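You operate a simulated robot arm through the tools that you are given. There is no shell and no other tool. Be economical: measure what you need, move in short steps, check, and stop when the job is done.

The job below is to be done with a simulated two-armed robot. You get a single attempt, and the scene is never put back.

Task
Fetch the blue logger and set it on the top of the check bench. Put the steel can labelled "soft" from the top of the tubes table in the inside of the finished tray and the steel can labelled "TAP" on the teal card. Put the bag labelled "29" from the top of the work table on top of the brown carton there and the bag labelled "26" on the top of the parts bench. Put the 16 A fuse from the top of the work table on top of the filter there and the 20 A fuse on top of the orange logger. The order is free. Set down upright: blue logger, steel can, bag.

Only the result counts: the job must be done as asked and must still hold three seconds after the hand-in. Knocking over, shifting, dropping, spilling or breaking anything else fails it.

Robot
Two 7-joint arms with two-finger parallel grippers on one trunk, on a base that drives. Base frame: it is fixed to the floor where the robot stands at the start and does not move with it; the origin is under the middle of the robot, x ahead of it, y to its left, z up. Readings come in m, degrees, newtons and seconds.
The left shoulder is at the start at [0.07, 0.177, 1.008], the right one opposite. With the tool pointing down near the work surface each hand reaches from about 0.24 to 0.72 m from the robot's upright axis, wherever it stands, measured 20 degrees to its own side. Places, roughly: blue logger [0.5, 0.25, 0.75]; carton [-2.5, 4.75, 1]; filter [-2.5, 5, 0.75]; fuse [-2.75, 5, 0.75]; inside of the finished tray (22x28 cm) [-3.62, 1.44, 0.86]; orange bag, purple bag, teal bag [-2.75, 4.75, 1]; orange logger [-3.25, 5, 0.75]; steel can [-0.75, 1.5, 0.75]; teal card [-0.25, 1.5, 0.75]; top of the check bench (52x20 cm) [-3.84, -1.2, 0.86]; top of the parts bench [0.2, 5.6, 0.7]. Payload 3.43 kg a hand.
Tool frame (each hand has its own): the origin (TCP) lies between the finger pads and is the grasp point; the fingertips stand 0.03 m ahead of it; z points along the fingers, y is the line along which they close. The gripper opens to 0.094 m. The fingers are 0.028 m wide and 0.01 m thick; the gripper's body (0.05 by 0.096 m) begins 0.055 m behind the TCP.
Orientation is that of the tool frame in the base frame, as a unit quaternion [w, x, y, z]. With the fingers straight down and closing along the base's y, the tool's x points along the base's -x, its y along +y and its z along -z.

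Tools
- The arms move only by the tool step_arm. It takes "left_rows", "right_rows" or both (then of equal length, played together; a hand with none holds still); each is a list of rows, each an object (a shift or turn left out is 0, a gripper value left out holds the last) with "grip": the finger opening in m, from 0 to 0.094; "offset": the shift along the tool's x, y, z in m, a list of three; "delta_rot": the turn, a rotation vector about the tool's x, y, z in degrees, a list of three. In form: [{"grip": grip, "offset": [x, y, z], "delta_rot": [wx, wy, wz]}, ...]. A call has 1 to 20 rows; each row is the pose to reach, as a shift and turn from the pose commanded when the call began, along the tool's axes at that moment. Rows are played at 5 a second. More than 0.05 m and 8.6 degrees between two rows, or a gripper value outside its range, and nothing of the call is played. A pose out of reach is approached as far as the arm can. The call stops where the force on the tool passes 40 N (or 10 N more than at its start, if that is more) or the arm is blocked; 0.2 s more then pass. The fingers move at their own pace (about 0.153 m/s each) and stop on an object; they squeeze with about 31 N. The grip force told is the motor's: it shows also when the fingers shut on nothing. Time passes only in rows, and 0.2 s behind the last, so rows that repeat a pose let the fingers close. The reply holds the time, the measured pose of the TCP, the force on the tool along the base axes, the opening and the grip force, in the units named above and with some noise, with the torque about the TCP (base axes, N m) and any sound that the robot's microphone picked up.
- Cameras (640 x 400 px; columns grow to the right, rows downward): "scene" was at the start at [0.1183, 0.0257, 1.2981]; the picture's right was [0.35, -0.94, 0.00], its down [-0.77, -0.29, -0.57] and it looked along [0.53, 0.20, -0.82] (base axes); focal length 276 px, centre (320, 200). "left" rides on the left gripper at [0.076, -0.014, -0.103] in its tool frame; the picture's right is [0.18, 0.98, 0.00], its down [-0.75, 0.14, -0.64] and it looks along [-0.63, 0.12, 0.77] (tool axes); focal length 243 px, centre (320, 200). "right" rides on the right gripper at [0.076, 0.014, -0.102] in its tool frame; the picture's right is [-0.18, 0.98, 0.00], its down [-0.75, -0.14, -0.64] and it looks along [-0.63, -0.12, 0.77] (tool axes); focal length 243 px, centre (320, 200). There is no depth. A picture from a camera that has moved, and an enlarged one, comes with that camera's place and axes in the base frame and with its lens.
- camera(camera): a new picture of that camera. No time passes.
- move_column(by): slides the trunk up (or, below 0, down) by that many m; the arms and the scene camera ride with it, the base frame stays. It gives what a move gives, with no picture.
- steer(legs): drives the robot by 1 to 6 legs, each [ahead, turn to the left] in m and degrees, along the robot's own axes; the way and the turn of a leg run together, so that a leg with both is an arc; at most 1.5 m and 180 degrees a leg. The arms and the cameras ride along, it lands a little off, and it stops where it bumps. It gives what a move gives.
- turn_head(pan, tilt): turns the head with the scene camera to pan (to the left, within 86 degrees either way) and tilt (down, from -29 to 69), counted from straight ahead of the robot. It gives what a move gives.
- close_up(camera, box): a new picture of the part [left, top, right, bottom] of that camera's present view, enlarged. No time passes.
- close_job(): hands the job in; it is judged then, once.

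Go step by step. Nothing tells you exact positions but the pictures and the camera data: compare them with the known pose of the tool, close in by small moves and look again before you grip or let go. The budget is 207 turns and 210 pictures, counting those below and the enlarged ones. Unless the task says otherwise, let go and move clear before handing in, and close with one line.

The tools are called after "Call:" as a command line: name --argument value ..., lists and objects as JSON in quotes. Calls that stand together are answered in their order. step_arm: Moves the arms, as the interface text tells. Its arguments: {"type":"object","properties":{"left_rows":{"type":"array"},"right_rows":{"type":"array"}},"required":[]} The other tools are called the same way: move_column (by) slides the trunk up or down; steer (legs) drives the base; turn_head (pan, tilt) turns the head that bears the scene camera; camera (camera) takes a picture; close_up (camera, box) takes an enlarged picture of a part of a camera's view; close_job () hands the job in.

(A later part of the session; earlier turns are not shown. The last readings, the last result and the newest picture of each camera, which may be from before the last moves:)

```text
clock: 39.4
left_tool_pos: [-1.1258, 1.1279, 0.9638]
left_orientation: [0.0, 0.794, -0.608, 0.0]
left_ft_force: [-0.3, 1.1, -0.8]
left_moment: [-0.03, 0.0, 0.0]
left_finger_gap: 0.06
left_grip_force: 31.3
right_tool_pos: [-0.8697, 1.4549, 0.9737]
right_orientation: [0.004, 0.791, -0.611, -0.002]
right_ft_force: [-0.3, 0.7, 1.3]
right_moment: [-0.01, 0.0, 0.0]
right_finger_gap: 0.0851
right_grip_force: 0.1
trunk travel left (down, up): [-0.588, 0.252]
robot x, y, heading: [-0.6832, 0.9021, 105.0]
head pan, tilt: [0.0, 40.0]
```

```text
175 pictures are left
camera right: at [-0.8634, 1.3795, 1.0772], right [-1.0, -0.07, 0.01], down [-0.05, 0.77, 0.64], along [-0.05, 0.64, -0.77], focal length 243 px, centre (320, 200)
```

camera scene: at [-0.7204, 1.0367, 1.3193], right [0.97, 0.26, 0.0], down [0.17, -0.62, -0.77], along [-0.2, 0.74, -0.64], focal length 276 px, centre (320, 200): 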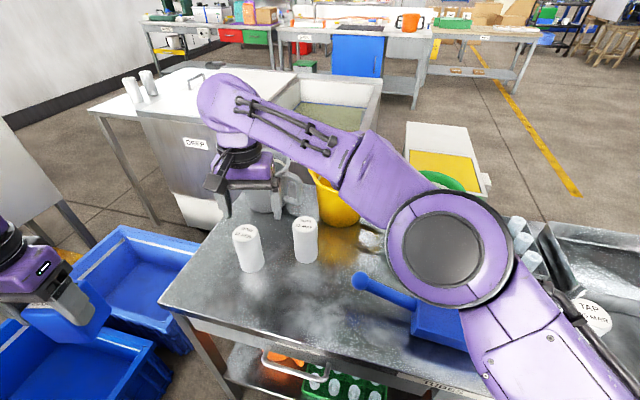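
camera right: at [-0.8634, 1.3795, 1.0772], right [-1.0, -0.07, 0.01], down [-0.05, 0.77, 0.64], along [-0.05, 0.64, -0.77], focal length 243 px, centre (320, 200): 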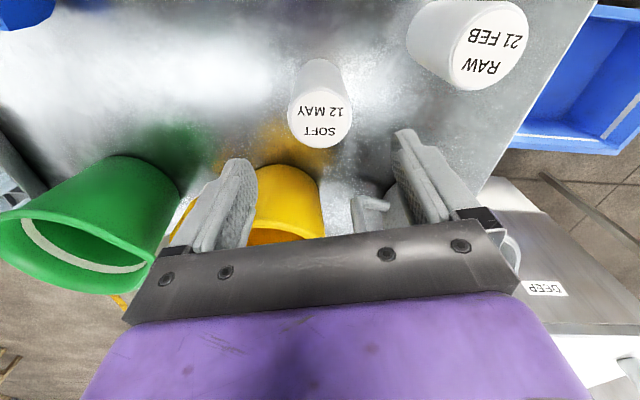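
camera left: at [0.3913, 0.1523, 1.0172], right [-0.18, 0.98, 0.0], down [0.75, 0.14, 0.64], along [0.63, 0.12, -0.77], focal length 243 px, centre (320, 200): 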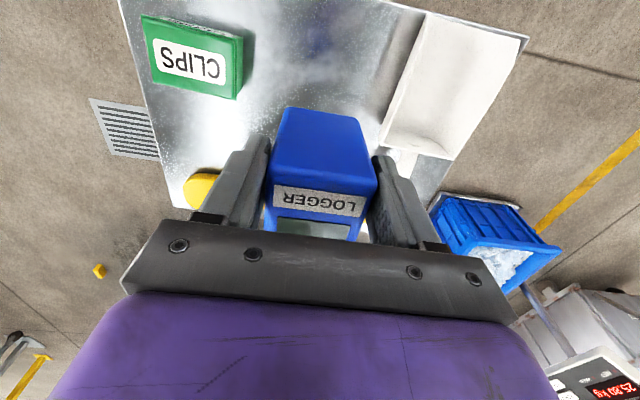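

Aligned. Descend and grip SOFT.

Call:
step_arm --right_rows '[{"offset": [0, 0, 0.04]}, {"offset": [0, 0, 0.08]}, {"offset": [0, 0, 0.12]}, {"offset": [0, 0, 0.15]}, {"grip": 0.03, "offset": [0, 0, 0.15]}, {"offset": [0, 0, 0.15]}, {"offset": [0, 0, 0.15]}, {"offset": [0, 0, 0.12]}, {"offset": [0, 0, 0.08]}, {"offset": [0, 0, 0.03]}]'

Call:
camera --camera "right"

Call:
camera --camera "scene"

```text
clock: 41.6
left_tool_pos: [-1.1247, 1.1275, 0.9642]
left_orientation: [0.0, 0.794, -0.608, 0.0]
left_ft_force: [0.6, -0.7, -1.5]
left_moment: [-0.01, 0.02, -0.02]
left_finger_gap: 0.0598
left_grip_force: 31.0
right_tool_pos: [-0.8702, 1.456, 0.9454]
right_orientation: [0.004, 0.792, -0.611, -0.004]
right_ft_force: [-0.4, 0.1, -2.4]
right_moment: [-0.01, 0.0, -0.01]
right_finger_gap: 0.0605
right_grip_force: 31.0
trunk travel left (down, up): [-0.588, 0.252]
robot x, y, heading: [-0.6852, 0.9087, 105.3]
head pan, tilt: [0.0, 40.0]
```

```text
174 pictures are left
camera right: at [-0.8631, 1.38, 1.0479], right [-1.0, -0.07, 0.01], down [-0.05, 0.77, 0.64], along [-0.05, 0.64, -0.77], focal length 243 px, centre (320, 200)
```

right: 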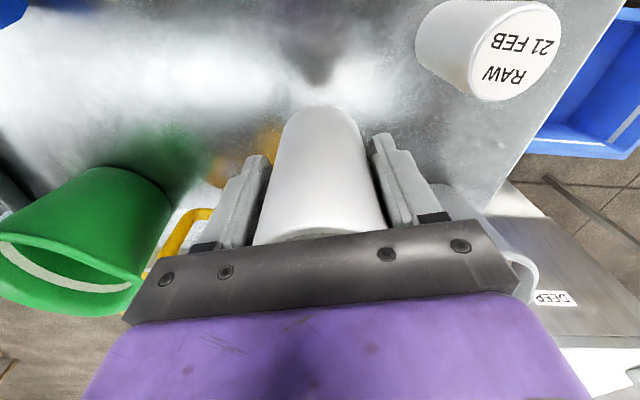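

```text
173 pictures are left
camera scene: at [-0.72, 1.0363, 1.3192], right [0.97, 0.26, 0.0], down [0.17, -0.62, -0.77], along [-0.2, 0.74, -0.64], focal length 276 px, centre (320, 200)
```

scene: 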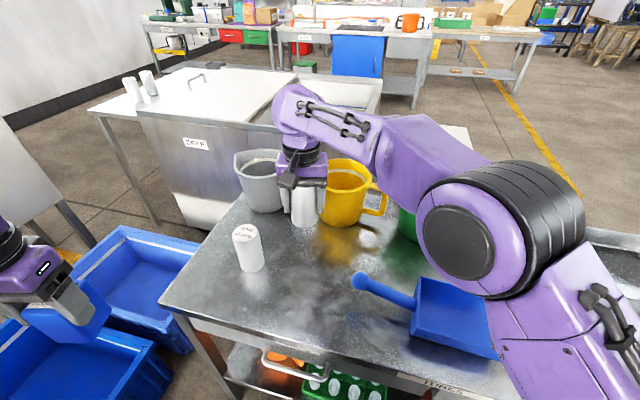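

SOFT held upright. Retracting it, backing off and turning toward −x to find the finished tray.

Call:
step_arm --right_rows '[{"offset": [0, 0, -0.03]}, {"offset": [0, 0, -0.06]}, {"offset": [0.045, -0.02, -0.06]}, {"offset": [0.09, -0.04, -0.06]}, {"offset": [0.135, -0.06, -0.06]}, {"offset": [0.18, -0.08, -0.06]}, {"offset": [0.22, -0.1, -0.06]}]'

Call:
steer --legs '[[-0.5, 0], [0, 70]]'

Call:
turn_head --pan 0 --tilt 15

Call:
camera --camera "scene"

```text
clock: 43.2
left_tool_pos: [-1.1234, 1.1282, 0.9653]
left_orientation: [0.0, 0.793, -0.609, 0.0]
left_ft_force: [-0.5, -0.4, -1.0]
left_moment: [-0.02, -0.01, -0.01]
left_finger_gap: 0.06
left_grip_force: 31.4
right_tool_pos: [-0.7151, 1.2678, 1.0026]
right_orientation: [0.004, 0.79, -0.613, -0.004]
right_ft_force: [0.6, -1.2, -3.4]
right_moment: [-0.01, 0.02, 0.01]
right_finger_gap: 0.061
right_grip_force: 31.0
trunk travel left (down, up): [-0.588, 0.252]
robot x, y, heading: [-0.6863, 0.9076, 105.4]
head pan, tilt: [0.0, 40.0]
```

```text
clock: 49.2
left_tool_pos: [-0.9154, 0.089, 0.9641]
left_orientation: [0.0, 0.999, -0.043, 0.0]
left_ft_force: [0.7, -0.8, -1.1]
left_moment: [0.03, -0.02, 0.01]
left_finger_gap: 0.0598
left_grip_force: 31.3
right_tool_pos: [-0.9088, 0.5213, 1.0029]
right_orientation: [0.006, 0.999, -0.046, 0.0]
right_ft_force: [0.4, 0.5, -2.4]
right_moment: [0.0, -0.04, -0.01]
right_finger_gap: 0.0605
right_grip_force: 31.6
trunk travel left (down, up): [-0.588, 0.252]
robot x, y, heading: [-0.5595, 0.4313, 175.2]
head pan, tilt: [0.0, 40.0]
```

```text
clock: 50.1
left_tool_pos: [-0.9153, 0.09, 0.9636]
left_orientation: [0.0, 0.999, -0.042, -0.001]
left_ft_force: [0.3, 0.6, -1.7]
left_moment: [0.01, -0.03, -0.01]
left_finger_gap: 0.0601
left_grip_force: 31.4
right_tool_pos: [-0.9082, 0.5203, 1.003]
right_orientation: [0.006, 0.999, -0.046, 0.0]
right_ft_force: [-0.4, 0.1, -2.8]
right_moment: [0.0, -0.04, 0.0]
right_finger_gap: 0.0607
right_grip_force: 31.2
trunk travel left (down, up): [-0.588, 0.252]
robot x, y, heading: [-0.5556, 0.4307, 175.2]
head pan, tilt: [0.0, 15.0]
```

```text
172 pictures are left
camera scene: at [-0.6996, 0.44, 1.3587], right [0.08, 1.0, 0.0], down [0.26, -0.02, -0.97], along [-0.96, 0.08, -0.26], focal length 276 px, centre (320, 200)
```

scene: 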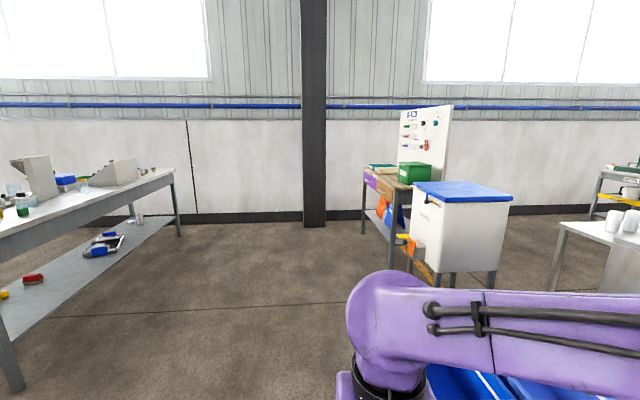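

Call:
close_up --camera "scene" --box '[340, 100, 520, 280]'

Call:
close_up --camera "scene" --box '[0, 120, 220, 320]'

```text
2.22 times, centred on (430, 190) of scene
camera zoom: at [-0.6996, 0.44, 1.3587], right [0.08, 1.0, 0.0], down [0.26, -0.02, -0.97], along [-0.96, 0.08, -0.26], focal length 614 px, centre (76, 222)
```

zoom: 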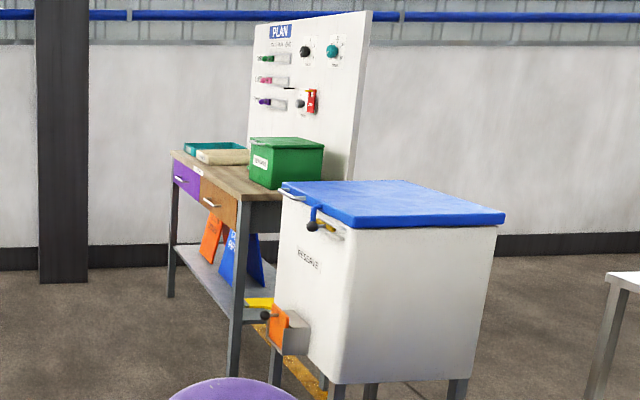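

```text
2.00 times, centred on (110, 220) of scene
camera zoom: at [-0.6996, 0.44, 1.3587], right [0.08, 1.0, 0.0], down [0.26, -0.02, -0.97], along [-0.96, 0.08, -0.26], focal length 552 px, centre (740, 160)
```

zoom: 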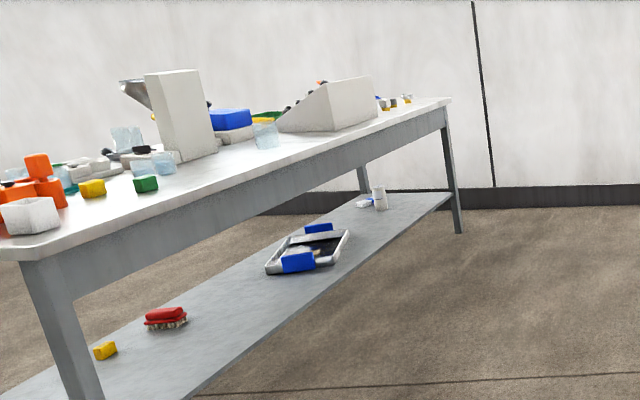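

The tray table stands against the pegboard at about x −4.0…−3.3 with its front at y≈1.3; the long bench's free right end is at about (−3.84, −1.2). I'll drive to (−3.6, 0.8) and face +y.

Call:
steer --legs '[[0, -2.2], [1.5, 0], [1.5, 0], [0, -83]]'

Call:
turn_head --pan 0 --tilt 40

Call:
camera --camera "scene"

```text
clock: 68.5
left_tool_pos: [-3.9289, 1.1045, 0.9638]
left_orientation: [0.0, 0.71, -0.704, 0.001]
left_ft_force: [-0.3, 0.8, -2.5]
left_moment: [-0.03, 0.01, 0.01]
left_finger_gap: 0.06
left_grip_force: 31.1
right_tool_pos: [-3.4979, 1.1352, 1.0026]
right_orientation: [-0.004, -0.706, 0.708, 0.004]
right_ft_force: [0.9, -0.4, -3.3]
right_moment: [0.0, 0.01, 0.04]
right_finger_gap: 0.0605
right_grip_force: 31.5
trunk travel left (down, up): [-0.588, 0.252]
robot x, y, heading: [-3.5603, 0.7802, 90.3]
head pan, tilt: [0.0, 15.0]
```

```text
clock: 69.4
left_tool_pos: [-3.929, 1.1046, 0.9651]
left_orientation: [-0.001, 0.71, -0.705, 0.001]
left_ft_force: [1.3, 0.0, -1.3]
left_moment: [-0.01, -0.05, 0.02]
left_finger_gap: 0.06
left_grip_force: 31.1
right_tool_pos: [-3.4986, 1.1347, 1.0025]
right_orientation: [-0.004, -0.706, 0.708, 0.003]
right_ft_force: [0.0, -0.5, -3.4]
right_moment: [-0.03, 0.0, -0.03]
right_finger_gap: 0.0605
right_grip_force: 31.5
trunk travel left (down, up): [-0.588, 0.252]
robot x, y, heading: [-3.5631, 0.7792, 90.4]
head pan, tilt: [0.0, 40.0]
```

```text
169 pictures are left
camera scene: at [-3.5597, 0.9136, 1.3193], right [1.0, 0.01, 0.0], down [0.0, -0.64, -0.77], along [0.0, 0.77, -0.64], focal length 276 px, centre (320, 200)
```

scene: 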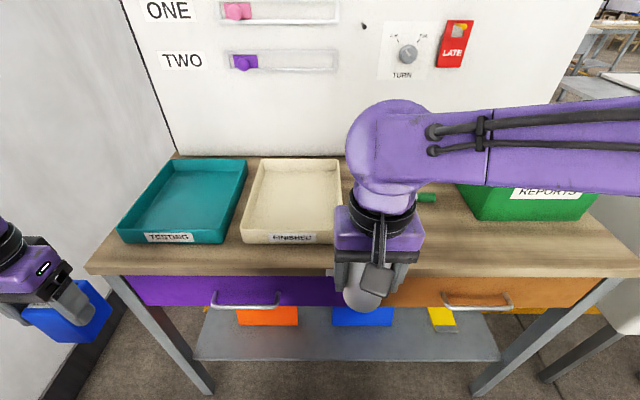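

The FINISHED tray is the beige one, interior centre ≈(−3.63, 1.47). I'll edge forward 9 cm and bring the SOFT can over it.

Call:
steer --legs '[[0.09, 0]]'

Call:
step_arm --right_rows '[{"offset": [-0.035, 0.02, 0]}, {"offset": [-0.07, 0.04, 0]}, {"offset": [-0.105, 0.06, 0]}, {"offset": [-0.14, 0.08, 0]}, {"offset": [-0.175, 0.1, 0]}, {"offset": [-0.205, 0.117, 0]}, {"offset": [-0.205, 0.117, 0]}]'

Call:
camera --camera "right"

Call:
camera --camera "scene"

```text
clock: 70.5
left_tool_pos: [-3.9286, 1.1954, 0.9638]
left_orientation: [-0.001, 0.71, -0.704, 0.002]
left_ft_force: [0.8, 0.2, -2.0]
left_moment: [-0.05, -0.01, -0.01]
left_finger_gap: 0.0602
left_grip_force: 31.3
right_tool_pos: [-3.4973, 1.2254, 1.003]
right_orientation: [-0.004, -0.706, 0.708, 0.004]
right_ft_force: [0.9, 0.2, -3.5]
right_moment: [-0.07, 0.01, 0.02]
right_finger_gap: 0.0605
right_grip_force: 31.4
trunk travel left (down, up): [-0.588, 0.252]
robot x, y, heading: [-3.563, 0.8659, 90.4]
head pan, tilt: [0.0, 40.0]
```

```text
clock: 72.1
left_tool_pos: [-3.9281, 1.1944, 0.9649]
left_orientation: [-0.001, 0.71, -0.704, 0.0]
left_ft_force: [-0.1, 0.0, -2.0]
left_moment: [0.02, 0.0, 0.0]
left_finger_gap: 0.06
left_grip_force: 31.0
right_tool_pos: [-3.6113, 1.4314, 1.0055]
right_orientation: [-0.008, -0.702, 0.712, 0.005]
right_ft_force: [-0.3, -0.7, -2.4]
right_moment: [0.0, 0.03, 0.05]
right_finger_gap: 0.0606
right_grip_force: 30.7
trunk travel left (down, up): [-0.588, 0.252]
robot x, y, heading: [-3.5598, 0.8668, 90.2]
head pan, tilt: [0.0, 40.0]
```

```text
168 pictures are left
camera right: at [-3.624, 1.3561, 1.1094], right [-0.98, 0.2, 0.02], down [0.16, 0.75, 0.64], along [0.11, 0.63, -0.77], focal length 243 px, centre (320, 200)
```

right: 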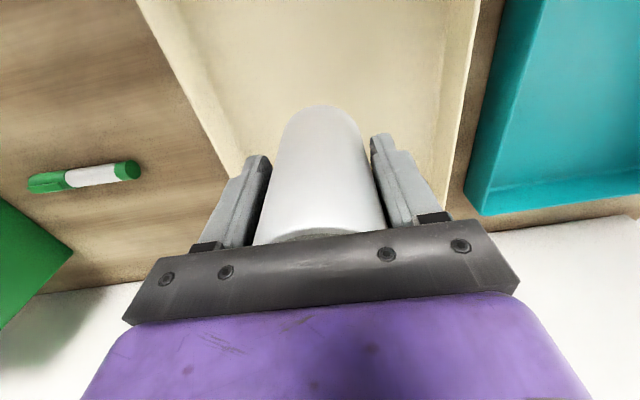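

```text
167 pictures are left
camera scene: at [-3.5602, 1.0028, 1.3193], right [1.0, 0.01, 0.0], down [0.0, -0.64, -0.77], along [0.0, 0.77, -0.64], focal length 276 px, centre (320, 200)
```

scene: 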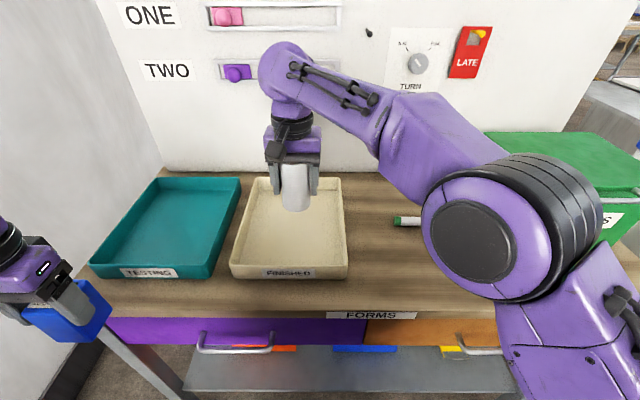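

Well inside the tray. Lowering.

Call:
step_arm --right_rows '[{"offset": [0, 0, 0.03]}, {"offset": [0, 0, 0.055]}, {"offset": [0, 0, 0.062]}, {"offset": [0, 0, 0.068]}, {"offset": [0, 0, 0.074]}, {"offset": [0, 0, 0.078]}, {"offset": [0, 0, 0.078]}]'

Call:
camera --camera "right"

Call:
close_up --camera "scene" --box '[210, 130, 390, 290]'

```text
clock: 73.7
left_tool_pos: [-3.9293, 1.1959, 0.9646]
left_orientation: [0.0, 0.709, -0.705, 0.001]
left_ft_force: [0.1, -1.0, -0.6]
left_moment: [-0.06, -0.02, 0.0]
left_finger_gap: 0.0598
left_grip_force: 31.2
right_tool_pos: [-3.6079, 1.4372, 0.9295]
right_orientation: [-0.011, -0.699, 0.715, 0.009]
right_ft_force: [-0.4, -0.1, -3.6]
right_moment: [-0.02, 0.02, 0.01]
right_finger_gap: 0.0604
right_grip_force: 31.6
trunk travel left (down, up): [-0.588, 0.252]
robot x, y, heading: [-3.5558, 0.8679, 90.3]
head pan, tilt: [0.0, 40.0]
```

```text
166 pictures are left
camera right: at [-3.6204, 1.362, 1.0334], right [-0.98, 0.21, 0.03], down [0.18, 0.75, 0.63], along [0.11, 0.63, -0.77], focal length 243 px, centre (320, 200)
```

right: 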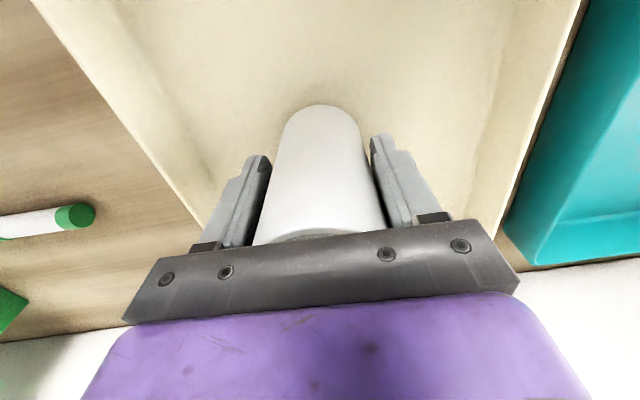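

```text
2.50 times, centred on (300, 210) of scene
camera zoom: at [-3.5603, 1.004, 1.3192], right [1.0, 0.01, 0.0], down [0.0, -0.64, -0.77], along [0.0, 0.77, -0.64], focal length 690 px, centre (370, 175)
```

zoom: 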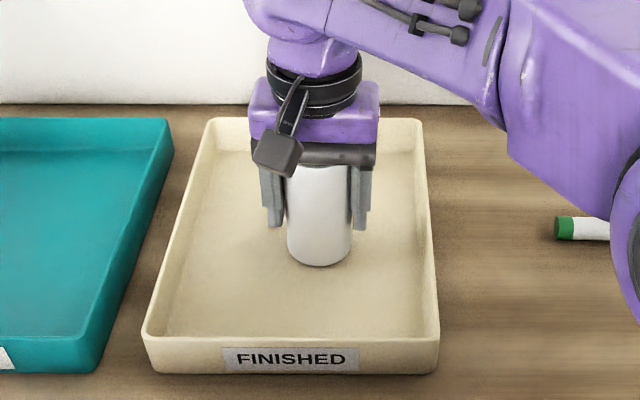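

Not touching yet. Continue down in small steps.

Call:
step_arm --right_rows '[{"offset": [0, 0, 0.004]}, {"offset": [0, 0, 0.008]}, {"offset": [0, 0, 0.011]}, {"offset": [0, 0, 0.011]}]'

```text
clock: 74.7
left_tool_pos: [-3.9294, 1.1913, 0.9652]
left_orientation: [-0.001, 0.71, -0.705, 0.0]
left_ft_force: [0.7, -0.4, -1.3]
left_moment: [-0.04, -0.03, 0.0]
left_finger_gap: 0.0597
left_grip_force: 30.5
right_tool_pos: [-3.6072, 1.4371, 0.9239]
right_orientation: [-0.01, -0.698, 0.716, 0.013]
right_ft_force: [-5.7, 8.2, 26.3]
right_moment: [0.31, -0.36, 0.19]
right_finger_gap: 0.0604
right_grip_force: 30.9
trunk travel left (down, up): [-0.588, 0.252]
robot x, y, heading: [-3.5599, 0.8647, 90.4]
head pan, tilt: [0.0, 40.0]
```

Firm contact. Ease up slightly, release and rise.

Call:
step_arm --right_rows '[{"offset": [0, 0, -0.004]}, {"grip": 0.078, "offset": [0, 0, -0.004]}, {"offset": [0, 0, -0.004]}, {"offset": [0, 0, -0.03]}, {"offset": [0, 0, -0.07]}, {"offset": [0, 0, -0.11]}]'

Call:
close_up --camera "scene" --box '[180, 130, 400, 290]'

```text
clock: 76.1
left_tool_pos: [-3.929, 1.1939, 0.964]
left_orientation: [0.0, 0.71, -0.705, 0.0]
left_ft_force: [0.3, 0.8, -1.9]
left_moment: [-0.04, -0.02, -0.06]
left_finger_gap: 0.06
left_grip_force: 30.8
right_tool_pos: [-3.6063, 1.4361, 1.0281]
right_orientation: [-0.014, -0.699, 0.715, 0.006]
right_ft_force: [1.0, 0.3, -0.1]
right_moment: [-0.01, 0.03, 0.02]
right_finger_gap: 0.078
right_grip_force: 0.1
trunk travel left (down, up): [-0.588, 0.252]
robot x, y, heading: [-3.5548, 0.8674, 90.4]
head pan, tilt: [0.0, 40.0]
```

```text
2.50 times, centred on (290, 210) of scene
camera zoom: at [-3.5602, 1.003, 1.3193], right [1.0, 0.01, 0.0], down [0.0, -0.64, -0.77], along [0.0, 0.77, -0.64], focal length 690 px, centre (395, 175)
```

zoom: 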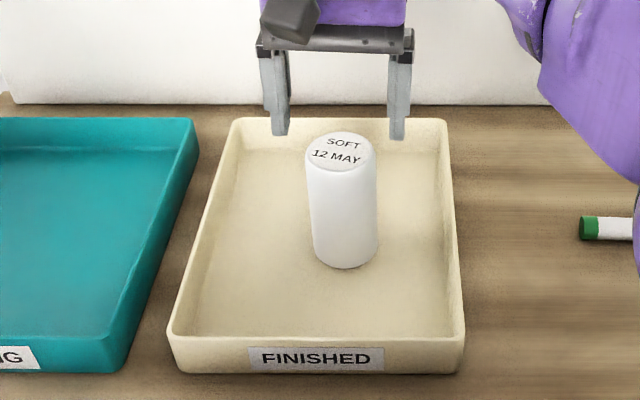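

SOFT is in the finished tray. Retract the right hand, back up, and drive toward the free end of the long bench for the logger.

Call:
step_arm --right_rows '[{"offset": [0.04, -0.02, 0], "delta_rot": [0.4, -0.2, -0.3]}, {"offset": [0.08, -0.045, 0], "delta_rot": [0.8, -0.4, -0.6]}, {"offset": [0.12, -0.07, 0], "delta_rot": [1.2, -0.5, -0.9]}, {"offset": [0.16, -0.095, 0], "delta_rot": [1.6, -0.65, -1.1]}, {"offset": [0.2, -0.12, 0], "delta_rot": [1.6, -0.65, -1.1]}]'

Call:
steer --legs '[[-0.4, 0], [0, 161], [0.95, 0], [0, 18.7]]'

Call:
camera --camera "scene"

```text
clock: 77.3
left_tool_pos: [-3.9268, 1.1949, 0.966]
left_orientation: [0.0, 0.71, -0.704, 0.0]
left_ft_force: [-0.2, -0.4, -1.2]
left_moment: [0.01, 0.03, -0.02]
left_finger_gap: 0.0599
left_grip_force: 31.2
right_tool_pos: [-3.4965, 1.2267, 1.0262]
right_orientation: [-0.011, 0.712, -0.702, 0.0]
right_ft_force: [0.3, -0.5, 0.2]
right_moment: [0.0, 0.02, 0.0]
right_finger_gap: 0.0778
right_grip_force: 0.0
trunk travel left (down, up): [-0.588, 0.252]
robot x, y, heading: [-3.5598, 0.8652, 90.2]
head pan, tilt: [0.0, 40.0]
```

```text
clock: 92.0
left_tool_pos: [-3.5033, -0.7566, 0.9633]
left_orientation: [0.0, 0.709, 0.706, -0.001]
left_ft_force: [0.6, 0.4, -1.8]
left_moment: [0.02, 0.0, 0.02]
left_finger_gap: 0.0597
left_grip_force: 30.5
right_tool_pos: [-3.9338, -0.7857, 1.0253]
right_orientation: [-0.004, 0.705, 0.709, -0.01]
right_ft_force: [-0.8, 0.4, 0.3]
right_moment: [0.01, 0.01, 0.01]
right_finger_gap: 0.0781
right_grip_force: 0.0
trunk travel left (down, up): [-0.588, 0.252]
robot x, y, heading: [-3.8677, -0.4305, -90.2]
head pan, tilt: [0.0, 40.0]
```

```text
163 pictures are left
camera scene: at [-3.8674, -0.5618, 1.3192], right [-1.0, 0.0, 0.0], down [0.0, 0.64, -0.77], along [0.0, -0.77, -0.64], focal length 276 px, centre (320, 200)
```

scene: 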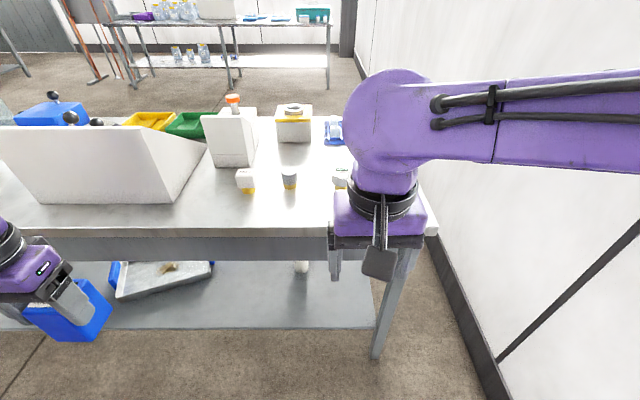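

Call:
step_arm --right_rows '[{"offset": [0.02, -0.04, 0], "delta_rot": [0.6, 0.3, 0]}, {"offset": [0.04, -0.08, 0], "delta_rot": [1.1, 0.6, 0]}, {"offset": [0.06, -0.12, 0], "delta_rot": [1.1, 0.6, 0]}]'

Call:
close_up --camera "scene" --box '[180, 80, 460, 260]'

Call:
camera --camera "left"

```text
clock: 92.8
left_tool_pos: [-3.5043, -0.7573, 0.9664]
left_orientation: [0.001, 0.708, 0.706, 0.0]
left_ft_force: [-0.2, -0.2, -1.5]
left_moment: [0.01, -0.03, 0.0]
left_finger_gap: 0.06
left_grip_force: 31.0
right_tool_pos: [-4.0582, -0.7295, 1.0276]
right_orientation: [-0.013, 0.704, 0.71, -0.013]
right_ft_force: [0.2, -0.2, 0.9]
right_moment: [-0.03, -0.04, -0.03]
right_finger_gap: 0.0778
right_grip_force: 0.1
trunk travel left (down, up): [-0.588, 0.252]
robot x, y, heading: [-3.871, -0.4251, -90.3]
head pan, tilt: [0.0, 40.0]
```

```text
2.22 times, centred on (320, 170) of scene
camera zoom: at [-3.8707, -0.5613, 1.3193], right [-1.0, 0.0, 0.0], down [0.0, 0.64, -0.77], along [0.0, -0.77, -0.64], focal length 614 px, centre (320, 267)
```

zoom: 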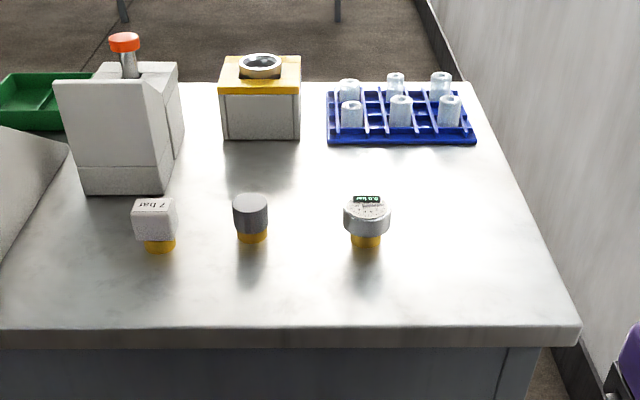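

```text
161 pictures are left
camera left: at [-3.5197, -0.6808, 1.0677], right [0.98, 0.18, 0.0], down [0.14, -0.75, 0.64], along [0.12, -0.63, -0.77], focal length 243 px, centre (320, 200)
```

left: 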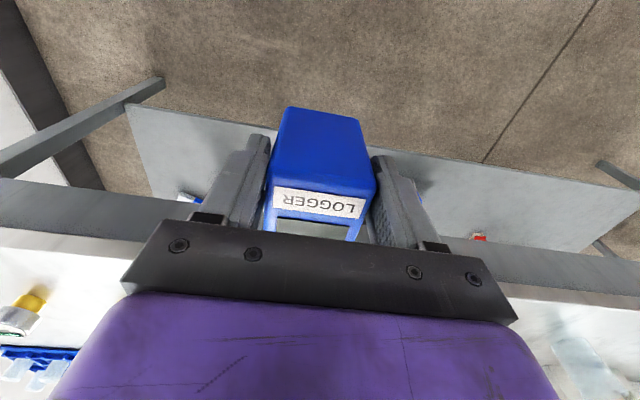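

The free spot on the bench's right end, right of the round gauge, is ≈(−4.04, −1.17). I'll raise the left hand a little, drive in 22 cm and turn 25° right so the left hand can reach it.

Call:
step_arm --left_rows '[{"offset": [0, 0, -0.03]}, {"offset": [0, 0, -0.06]}]'

Call:
steer --legs '[[0.21, 0], [0, -25]]'

Call:
camera --camera "scene"

```text
clock: 93.4
left_tool_pos: [-3.5089, -0.7599, 1.0243]
left_orientation: [-0.001, 0.708, 0.706, 0.001]
left_ft_force: [0.3, 0.9, -0.6]
left_moment: [0.02, -0.01, 0.01]
left_finger_gap: 0.0597
left_grip_force: 31.2
left hand out of reach, approached as far as the arm can: row 2
right_tool_pos: [-4.0567, -0.7283, 1.0283]
right_orientation: [-0.012, 0.705, 0.709, -0.013]
right_ft_force: [0.1, 1.1, 0.7]
right_moment: [0.03, 0.0, 0.0]
right_finger_gap: 0.078
right_grip_force: 0.0
trunk travel left (down, up): [-0.588, 0.252]
robot x, y, heading: [-3.8681, -0.4294, -89.9]
head pan, tilt: [0.0, 40.0]
```

```text
clock: 96.3
left_tool_pos: [-3.6774, -1.0925, 1.0233]
left_orientation: [0.0, 0.841, 0.541, 0.001]
left_ft_force: [0.1, 0.0, -1.1]
left_moment: [0.01, -0.01, 0.03]
left_finger_gap: 0.0599
left_grip_force: 30.7
right_tool_pos: [-4.1633, -0.8372, 1.0277]
right_orientation: [-0.015, 0.839, 0.544, -0.01]
right_ft_force: [-0.8, -0.1, 0.0]
right_moment: [-0.02, 0.03, -0.02]
right_finger_gap: 0.0782
right_grip_force: 0.1
trunk travel left (down, up): [-0.588, 0.252]
robot x, y, heading: [-3.8693, -0.6388, -114.6]
head pan, tilt: [0.0, 40.0]
```

```text
160 pictures are left
camera scene: at [-3.9242, -0.7612, 1.3192], right [-0.91, 0.42, 0.0], down [0.27, 0.58, -0.77], along [-0.32, -0.7, -0.64], focal length 276 px, centre (320, 200)
```

scene: 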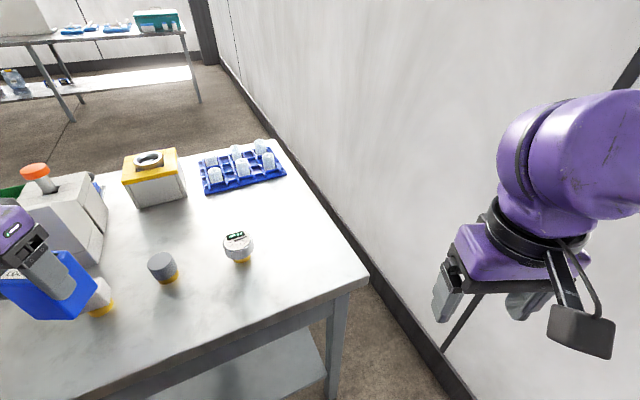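

Moving the logger: first sideways in front of the gauges, then forward over the free spot.

Call:
step_arm --left_rows '[{"offset": [0, -0.043, 0]}, {"offset": [0, -0.086, 0]}, {"offset": [0, -0.129, 0]}, {"offset": [0, -0.172, 0]}, {"offset": [0, -0.215, 0]}, {"offset": [0, -0.258, 0]}, {"offset": [0, -0.302, 0]}, {"offset": [-0.045, -0.302, 0]}, {"offset": [-0.09, -0.302, 0]}, {"offset": [-0.135, -0.302, 0]}, {"offset": [-0.18, -0.302, 0]}, {"offset": [-0.2235, -0.302, 0]}, {"offset": [-0.2235, -0.302, 0]}]'

Call:
camera --camera "left"

Call:
camera --camera "scene"

```text
clock: 99.1
left_tool_pos: [-4.046, -1.1669, 1.0253]
left_orientation: [0.0, 0.841, 0.541, -0.001]
left_ft_force: [0.0, 0.0, -2.2]
left_moment: [-0.01, -0.02, -0.01]
left_finger_gap: 0.0599
left_grip_force: 31.4
right_tool_pos: [-4.1627, -0.837, 1.029]
right_orientation: [-0.016, 0.839, 0.544, -0.011]
right_ft_force: [0.8, 0.0, 0.5]
right_moment: [0.01, 0.0, 0.01]
right_finger_gap: 0.0779
right_grip_force: 0.0
trunk travel left (down, up): [-0.588, 0.252]
robot x, y, heading: [-3.8725, -0.6373, -114.5]
head pan, tilt: [0.0, 40.0]
```

```text
159 pictures are left
camera left: at [-4.0275, -1.0934, 1.1269], right [0.97, -0.24, 0.0], down [-0.18, -0.74, 0.64], along [-0.16, -0.62, -0.77], focal length 243 px, centre (320, 200)
```

left: 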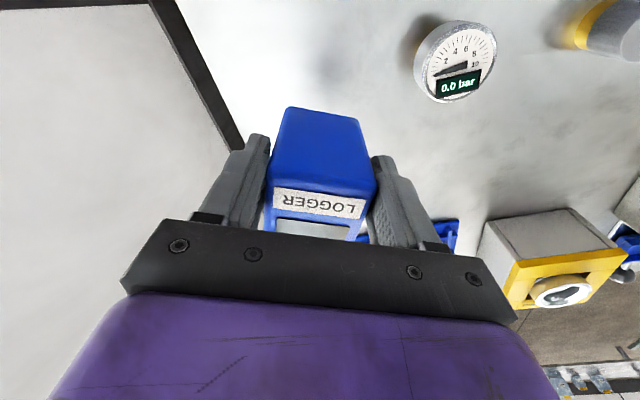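

```text
158 pictures are left
camera scene: at [-3.9235, -0.7601, 1.3194], right [-0.91, 0.42, 0.0], down [0.27, 0.58, -0.77], along [-0.32, -0.7, -0.64], focal length 276 px, centre (320, 200)
```

scene: 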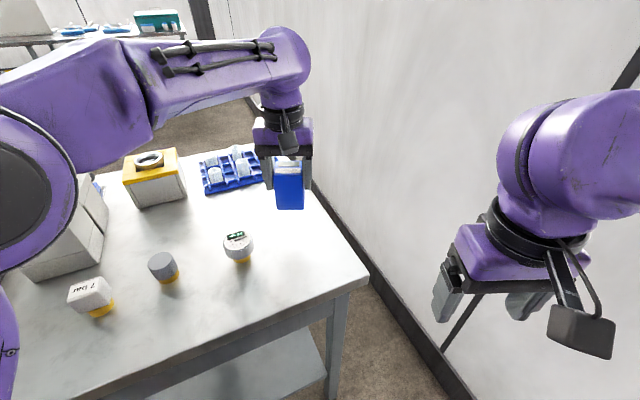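

Over the spot. Lowering: fast to 0.93, then slowly until contact.

Call:
step_arm --left_rows '[{"offset": [0, 0, 0.04]}, {"offset": [0, 0, 0.08]}, {"offset": [0, 0, 0.1]}, {"offset": [0, 0, 0.105]}, {"offset": [0, 0, 0.11]}, {"offset": [0, 0, 0.115]}, {"offset": [0, 0, 0.115]}]'

Call:
close_up --camera "scene" --box '[190, 100, 380, 300]'

```text
clock: 100.7
left_tool_pos: [-4.0426, -1.1684, 0.912]
left_orientation: [0.001, 0.841, 0.54, -0.002]
left_ft_force: [1.6, 1.9, 28.8]
left_moment: [-0.19, -0.12, -0.09]
left_finger_gap: 0.0599
left_grip_force: 31.0
right_tool_pos: [-4.1625, -0.8332, 1.0304]
right_orientation: [-0.013, 0.839, 0.544, -0.013]
right_ft_force: [0.3, -0.5, 0.4]
right_moment: [0.0, 0.02, -0.01]
right_finger_gap: 0.0779
right_grip_force: 0.0
trunk travel left (down, up): [-0.588, 0.252]
robot x, y, heading: [-3.8702, -0.6394, -114.4]
head pan, tilt: [0.0, 40.0]
```

```text
2.00 times, centred on (285, 200) of scene
camera zoom: at [-3.9229, -0.7568, 1.3198], right [-0.91, 0.42, 0.0], down [0.27, 0.58, -0.77], along [-0.32, -0.7, -0.64], focal length 552 px, centre (390, 200)
```

zoom: 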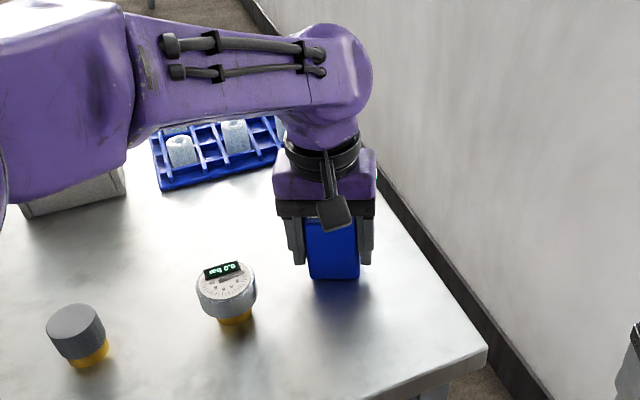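

Contact (29 N). Ease, release, rise.

Call:
step_arm --left_rows '[{"offset": [0, 0, -0.003]}, {"grip": 0.08, "offset": [0, 0, -0.003]}, {"offset": [0, 0, -0.003]}, {"offset": [0, 0, -0.03]}, {"offset": [0, 0, -0.07]}, {"offset": [0, 0, -0.11]}, {"offset": [0.045, 0, -0.11]}, {"offset": [0.09, 0, -0.11]}, {"offset": [0.135, 0.02, -0.11]}, {"offset": [0.18, 0.05, -0.11]}]'

Call:
camera --camera "scene"

```text
refused: row 10 steps farther than a row can; nothing moved
```

```text
156 pictures are left
camera scene: at [-3.9229, -0.7568, 1.3198], right [-0.91, 0.42, 0.0], down [0.27, 0.58, -0.77], along [-0.32, -0.7, -0.64], focal length 276 px, centre (320, 200)
```

scene: 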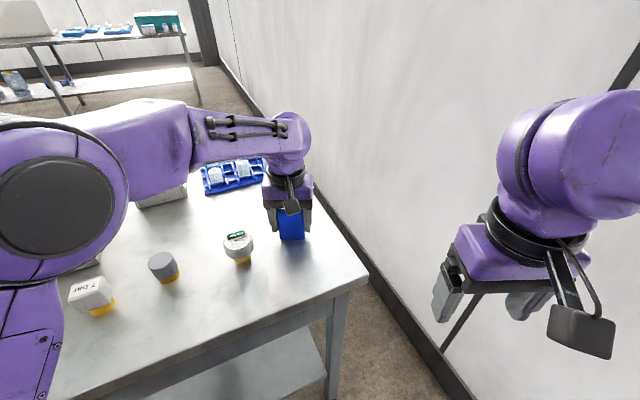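

One row was too long; resending with shorter steps.

Call:
step_arm --left_rows '[{"offset": [0, 0, -0.003]}, {"grip": 0.08, "offset": [0, 0, -0.003]}, {"offset": [0, 0, -0.003]}, {"offset": [0, 0, -0.03]}, {"offset": [0, 0, -0.07]}, {"offset": [0, 0, -0.11]}, {"offset": [0.04, 0, -0.11]}, {"offset": [0.08, 0.01, -0.11]}, {"offset": [0.12, 0.03, -0.11]}, {"offset": [0.16, 0.05, -0.11]}]'

Call:
camera --camera "scene"

```text
clock: 102.9
left_tool_pos: [-3.929, -1.0459, 1.0169]
left_orientation: [-0.001, 0.841, 0.542, -0.002]
left_ft_force: [0.5, -0.4, 0.6]
left_moment: [0.02, 0.04, 0.01]
left_finger_gap: 0.0801
left_grip_force: 0.0
right_tool_pos: [-4.1611, -0.8374, 1.0293]
right_orientation: [-0.016, 0.839, 0.544, -0.011]
right_ft_force: [-0.2, 0.5, 0.5]
right_moment: [0.0, 0.06, -0.03]
right_finger_gap: 0.078
right_grip_force: 0.1
trunk travel left (down, up): [-0.588, 0.252]
robot x, y, heading: [-3.8695, -0.6402, -114.7]
head pan, tilt: [0.0, 40.0]
```

```text
155 pictures are left
camera scene: at [-3.9204, -0.7621, 1.3193], right [-0.91, 0.42, 0.0], down [0.26, 0.59, -0.77], along [-0.32, -0.7, -0.64], focal length 276 px, centre (320, 200)
```

scene: 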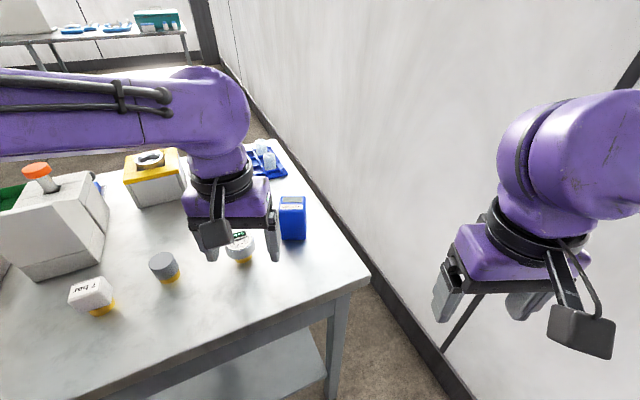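

The blue logger stands on the check bench. The way north between reservoir and tanks is too narrow, so I'll return east and go round the tubes table.

Call:
steer --legs '[[-0.35, 0], [0, 129], [1.5, 0], [1.5, 0], [0.5, 0], [0, 9]]'

Call:
turn_head --pan 30 --tilt 25

Call:
camera --camera "scene"

```text
clock: 127.6
left_tool_pos: [0.0234, 0.6558, 1.0173]
left_orientation: [0.0, -0.181, 0.983, -0.001]
left_ft_force: [-0.7, -0.1, 0.8]
left_moment: [-0.04, -0.03, -0.03]
left_finger_gap: 0.0803
left_grip_force: 0.0
right_tool_pos: [0.0391, 0.3443, 1.0283]
right_orientation: [0.003, -0.186, 0.982, -0.019]
right_ft_force: [0.5, -0.1, -0.1]
right_moment: [0.0, 0.01, -0.02]
right_finger_gap: 0.0781
right_grip_force: 0.0
trunk travel left (down, up): [-0.588, 0.252]
robot x, y, heading: [-0.3092, 0.4125, 20.7]
head pan, tilt: [0.0, 40.0]
```

```text
clock: 128.6
left_tool_pos: [0.0223, 0.6564, 1.0167]
left_orientation: [0.0, -0.183, 0.983, 0.0]
left_ft_force: [0.3, -0.1, -0.9]
left_moment: [0.0, -0.02, -0.03]
left_finger_gap: 0.0798
left_grip_force: 0.0
right_tool_pos: [0.0397, 0.3433, 1.0284]
right_orientation: [0.003, -0.187, 0.982, -0.017]
right_ft_force: [0.3, 0.1, -1.5]
right_moment: [0.0, -0.03, -0.06]
right_finger_gap: 0.078
right_grip_force: 0.0
trunk travel left (down, up): [-0.588, 0.252]
robot x, y, heading: [-0.3107, 0.4126, 21.2]
head pan, tilt: [30.0, 25.0]
```

```text
154 pictures are left
camera scene: at [-0.2034, 0.4999, 1.3425], right [0.78, -0.63, 0.0], down [-0.27, -0.33, -0.91], along [0.57, 0.7, -0.42], focal length 276 px, centre (320, 200)
```

scene: 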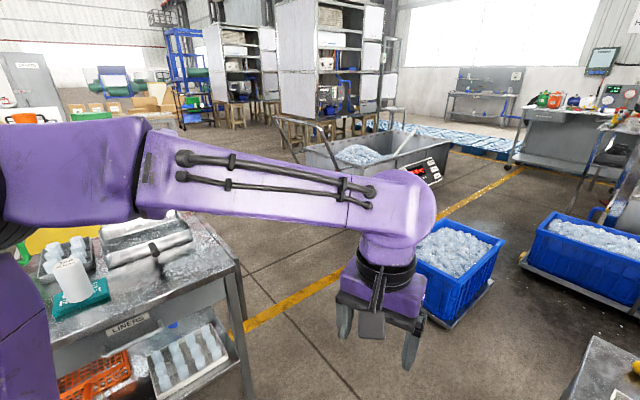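

Corridor between the tubes table and the blue bins is ~1 m wide, centred at x≈0.5. Driving through it north.

Call:
steer --legs '[[0, 13], [0.97, 0], [0, 56], [1.3, 0], [1.2, 0], [0, 75]]'

Call:
turn_head --pan 0 --tilt 18

Call:
camera --camera "scene"

```text
clock: 151.9
left_tool_pos: [0.0775, 3.4314, 1.017]
left_orientation: [0.0, 0.993, -0.122, -0.001]
left_ft_force: [0.9, -1.6, -0.3]
left_moment: [-0.01, -0.02, -0.01]
left_finger_gap: 0.08
left_grip_force: 0.1
right_tool_pos: [0.2419, 3.6969, 1.0283]
right_orientation: [-0.018, 0.993, -0.117, 0.002]
right_ft_force: [-0.1, 0.0, 0.6]
right_moment: [0.0, 0.01, 0.02]
right_finger_gap: 0.078
right_grip_force: 0.1
trunk travel left (down, up): [-0.588, 0.252]
robot x, y, heading: [0.492, 3.4409, 165.8]
head pan, tilt: [30.0, 25.0]
```

```text
clock: 152.9
left_tool_pos: [0.0774, 3.4319, 1.0182]
left_orientation: [0.001, 0.993, -0.122, -0.001]
left_ft_force: [0.1, 0.2, -0.2]
left_moment: [-0.02, -0.01, -0.01]
left_finger_gap: 0.0799
left_grip_force: 0.0
right_tool_pos: [0.2411, 3.6983, 1.0282]
right_orientation: [-0.018, 0.993, -0.117, 0.002]
right_ft_force: [-0.5, -0.3, -0.3]
right_moment: [0.01, 0.02, 0.01]
right_finger_gap: 0.078
right_grip_force: 0.0
trunk travel left (down, up): [-0.588, 0.252]
robot x, y, heading: [0.489, 3.443, 165.6]
head pan, tilt: [0.0, 18.0]
```

```text
153 pictures are left
camera scene: at [0.3512, 3.4785, 1.3539], right [0.24, 0.97, 0.0], down [0.3, -0.08, -0.95], along [-0.92, 0.23, -0.31], focal length 276 px, centre (320, 200)
```

scene: 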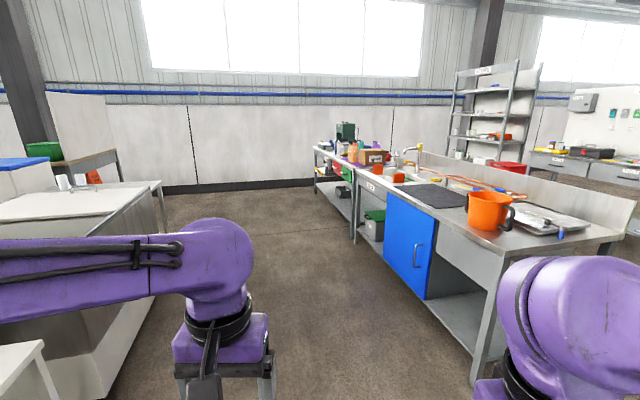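

Call:
close_up --camera "scene" --box '[290, 110, 450, 250]'

```text
2.86 times, centred on (370, 180) of scene
camera zoom: at [0.3512, 3.4785, 1.3539], right [0.24, 0.97, 0.0], down [0.3, -0.08, -0.95], along [-0.92, 0.23, -0.31], focal length 789 px, centre (177, 257)
```

zoom: 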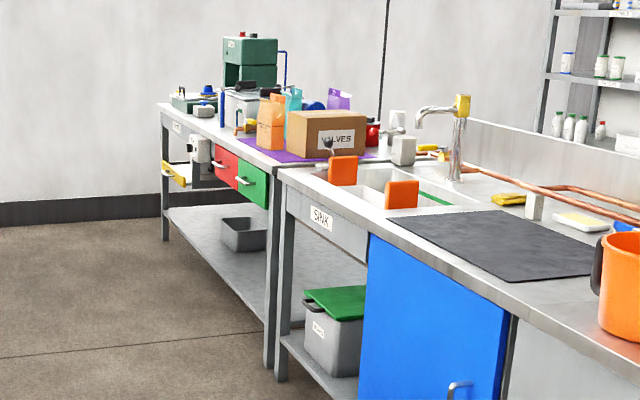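

Work table: x −4.0…−2.25, front edge y≈4.45. Driving to (−2.6, 3.7) and facing it.

Call:
steer --legs '[[0, 9.6], [1.5, 0], [1.5, 0], [0.1, 0], [0, -85.2]]'

Call:
turn_head --pan 0 --tilt 28

Call:
camera --camera "scene"

```text
clock: 172.4
left_tool_pos: [-2.7133, 4.0725, 1.0177]
left_orientation: [-0.001, 0.711, -0.703, 0.0]
left_ft_force: [-0.1, -0.1, -0.4]
left_moment: [0.0, -0.03, -0.04]
left_finger_gap: 0.08
left_grip_force: 0.0
right_tool_pos: [-2.4146, 3.9814, 1.0293]
right_orientation: [-0.013, 0.714, -0.7, 0.012]
right_ft_force: [-0.3, 0.3, -0.3]
right_moment: [-0.01, 0.02, 0.0]
right_finger_gap: 0.078
right_grip_force: 0.0
trunk travel left (down, up): [-0.588, 0.252]
robot x, y, heading: [-2.5944, 3.6768, 90.5]
head pan, tilt: [0.0, 18.0]
```

```text
clock: 173.1
left_tool_pos: [-2.7135, 4.0724, 1.0167]
left_orientation: [-0.001, 0.712, -0.703, 0.0]
left_ft_force: [0.0, -0.2, -0.2]
left_moment: [-0.02, -0.02, 0.0]
left_finger_gap: 0.08
left_grip_force: 0.0
right_tool_pos: [-2.4154, 3.9808, 1.0281]
right_orientation: [-0.015, 0.715, -0.699, 0.014]
right_ft_force: [-0.3, 0.1, 0.3]
right_moment: [0.02, -0.01, 0.02]
right_finger_gap: 0.0778
right_grip_force: 0.0
trunk travel left (down, up): [-0.588, 0.252]
robot x, y, heading: [-2.5983, 3.6783, 90.9]
head pan, tilt: [0.0, 28.0]
```

```text
151 pictures are left
camera scene: at [-2.5987, 3.8185, 1.3378], right [1.0, 0.01, 0.0], down [0.0, -0.47, -0.88], along [-0.01, 0.88, -0.47], focal length 276 px, centre (320, 200)
```

scene: 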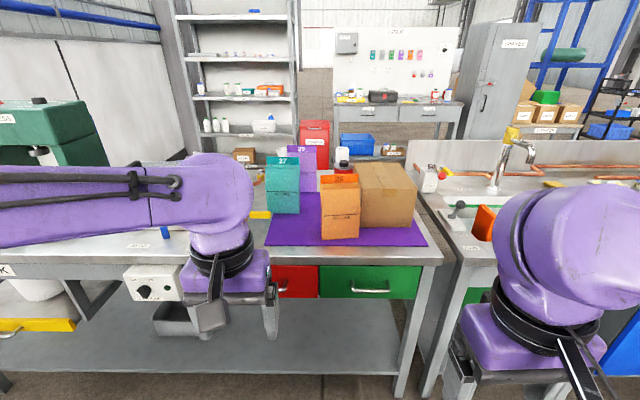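

Call:
close_up --camera "scene" --box '[240, 130, 450, 260]'

Call:
camera --camera "left"

Call:
camera --camera "right"

```text
3.05 times, centred on (345, 195) of scene
camera zoom: at [-2.5987, 3.8185, 1.3378], right [1.0, 0.01, 0.0], down [0.0, -0.47, -0.88], along [-0.01, 0.88, -0.47], focal length 842 px, centre (244, 215)
```

zoom: 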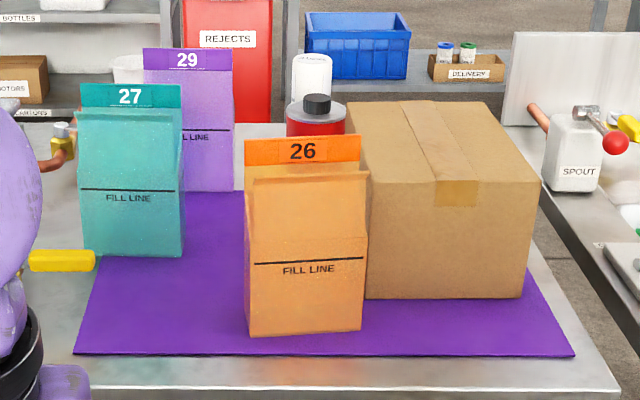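

```text
149 pictures are left
camera left: at [-2.699, 3.9955, 1.1188], right [-0.98, -0.2, 0.0], down [-0.15, 0.75, 0.64], along [-0.12, 0.63, -0.77], focal length 243 px, centre (320, 200)
```

left: 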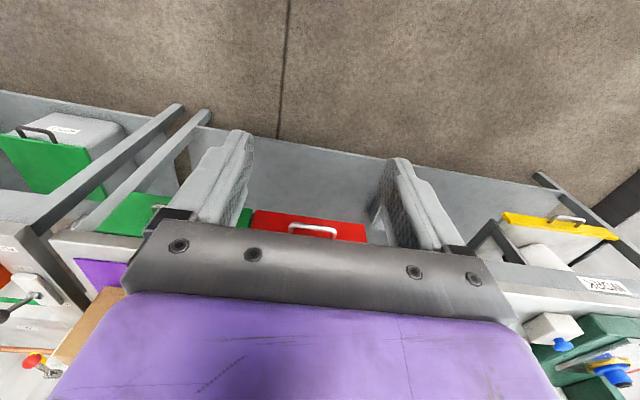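

```text
148 pictures are left
camera right: at [-2.4312, 3.905, 1.1309], right [-0.99, 0.16, -0.04], down [0.1, 0.76, 0.65], along [0.13, 0.63, -0.76], focal length 243 px, centre (320, 200)
```

right: 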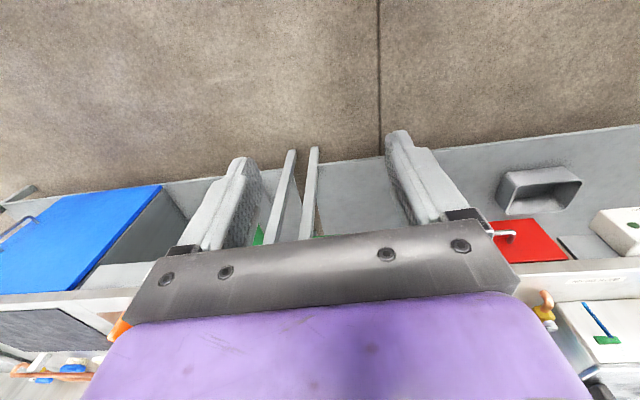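

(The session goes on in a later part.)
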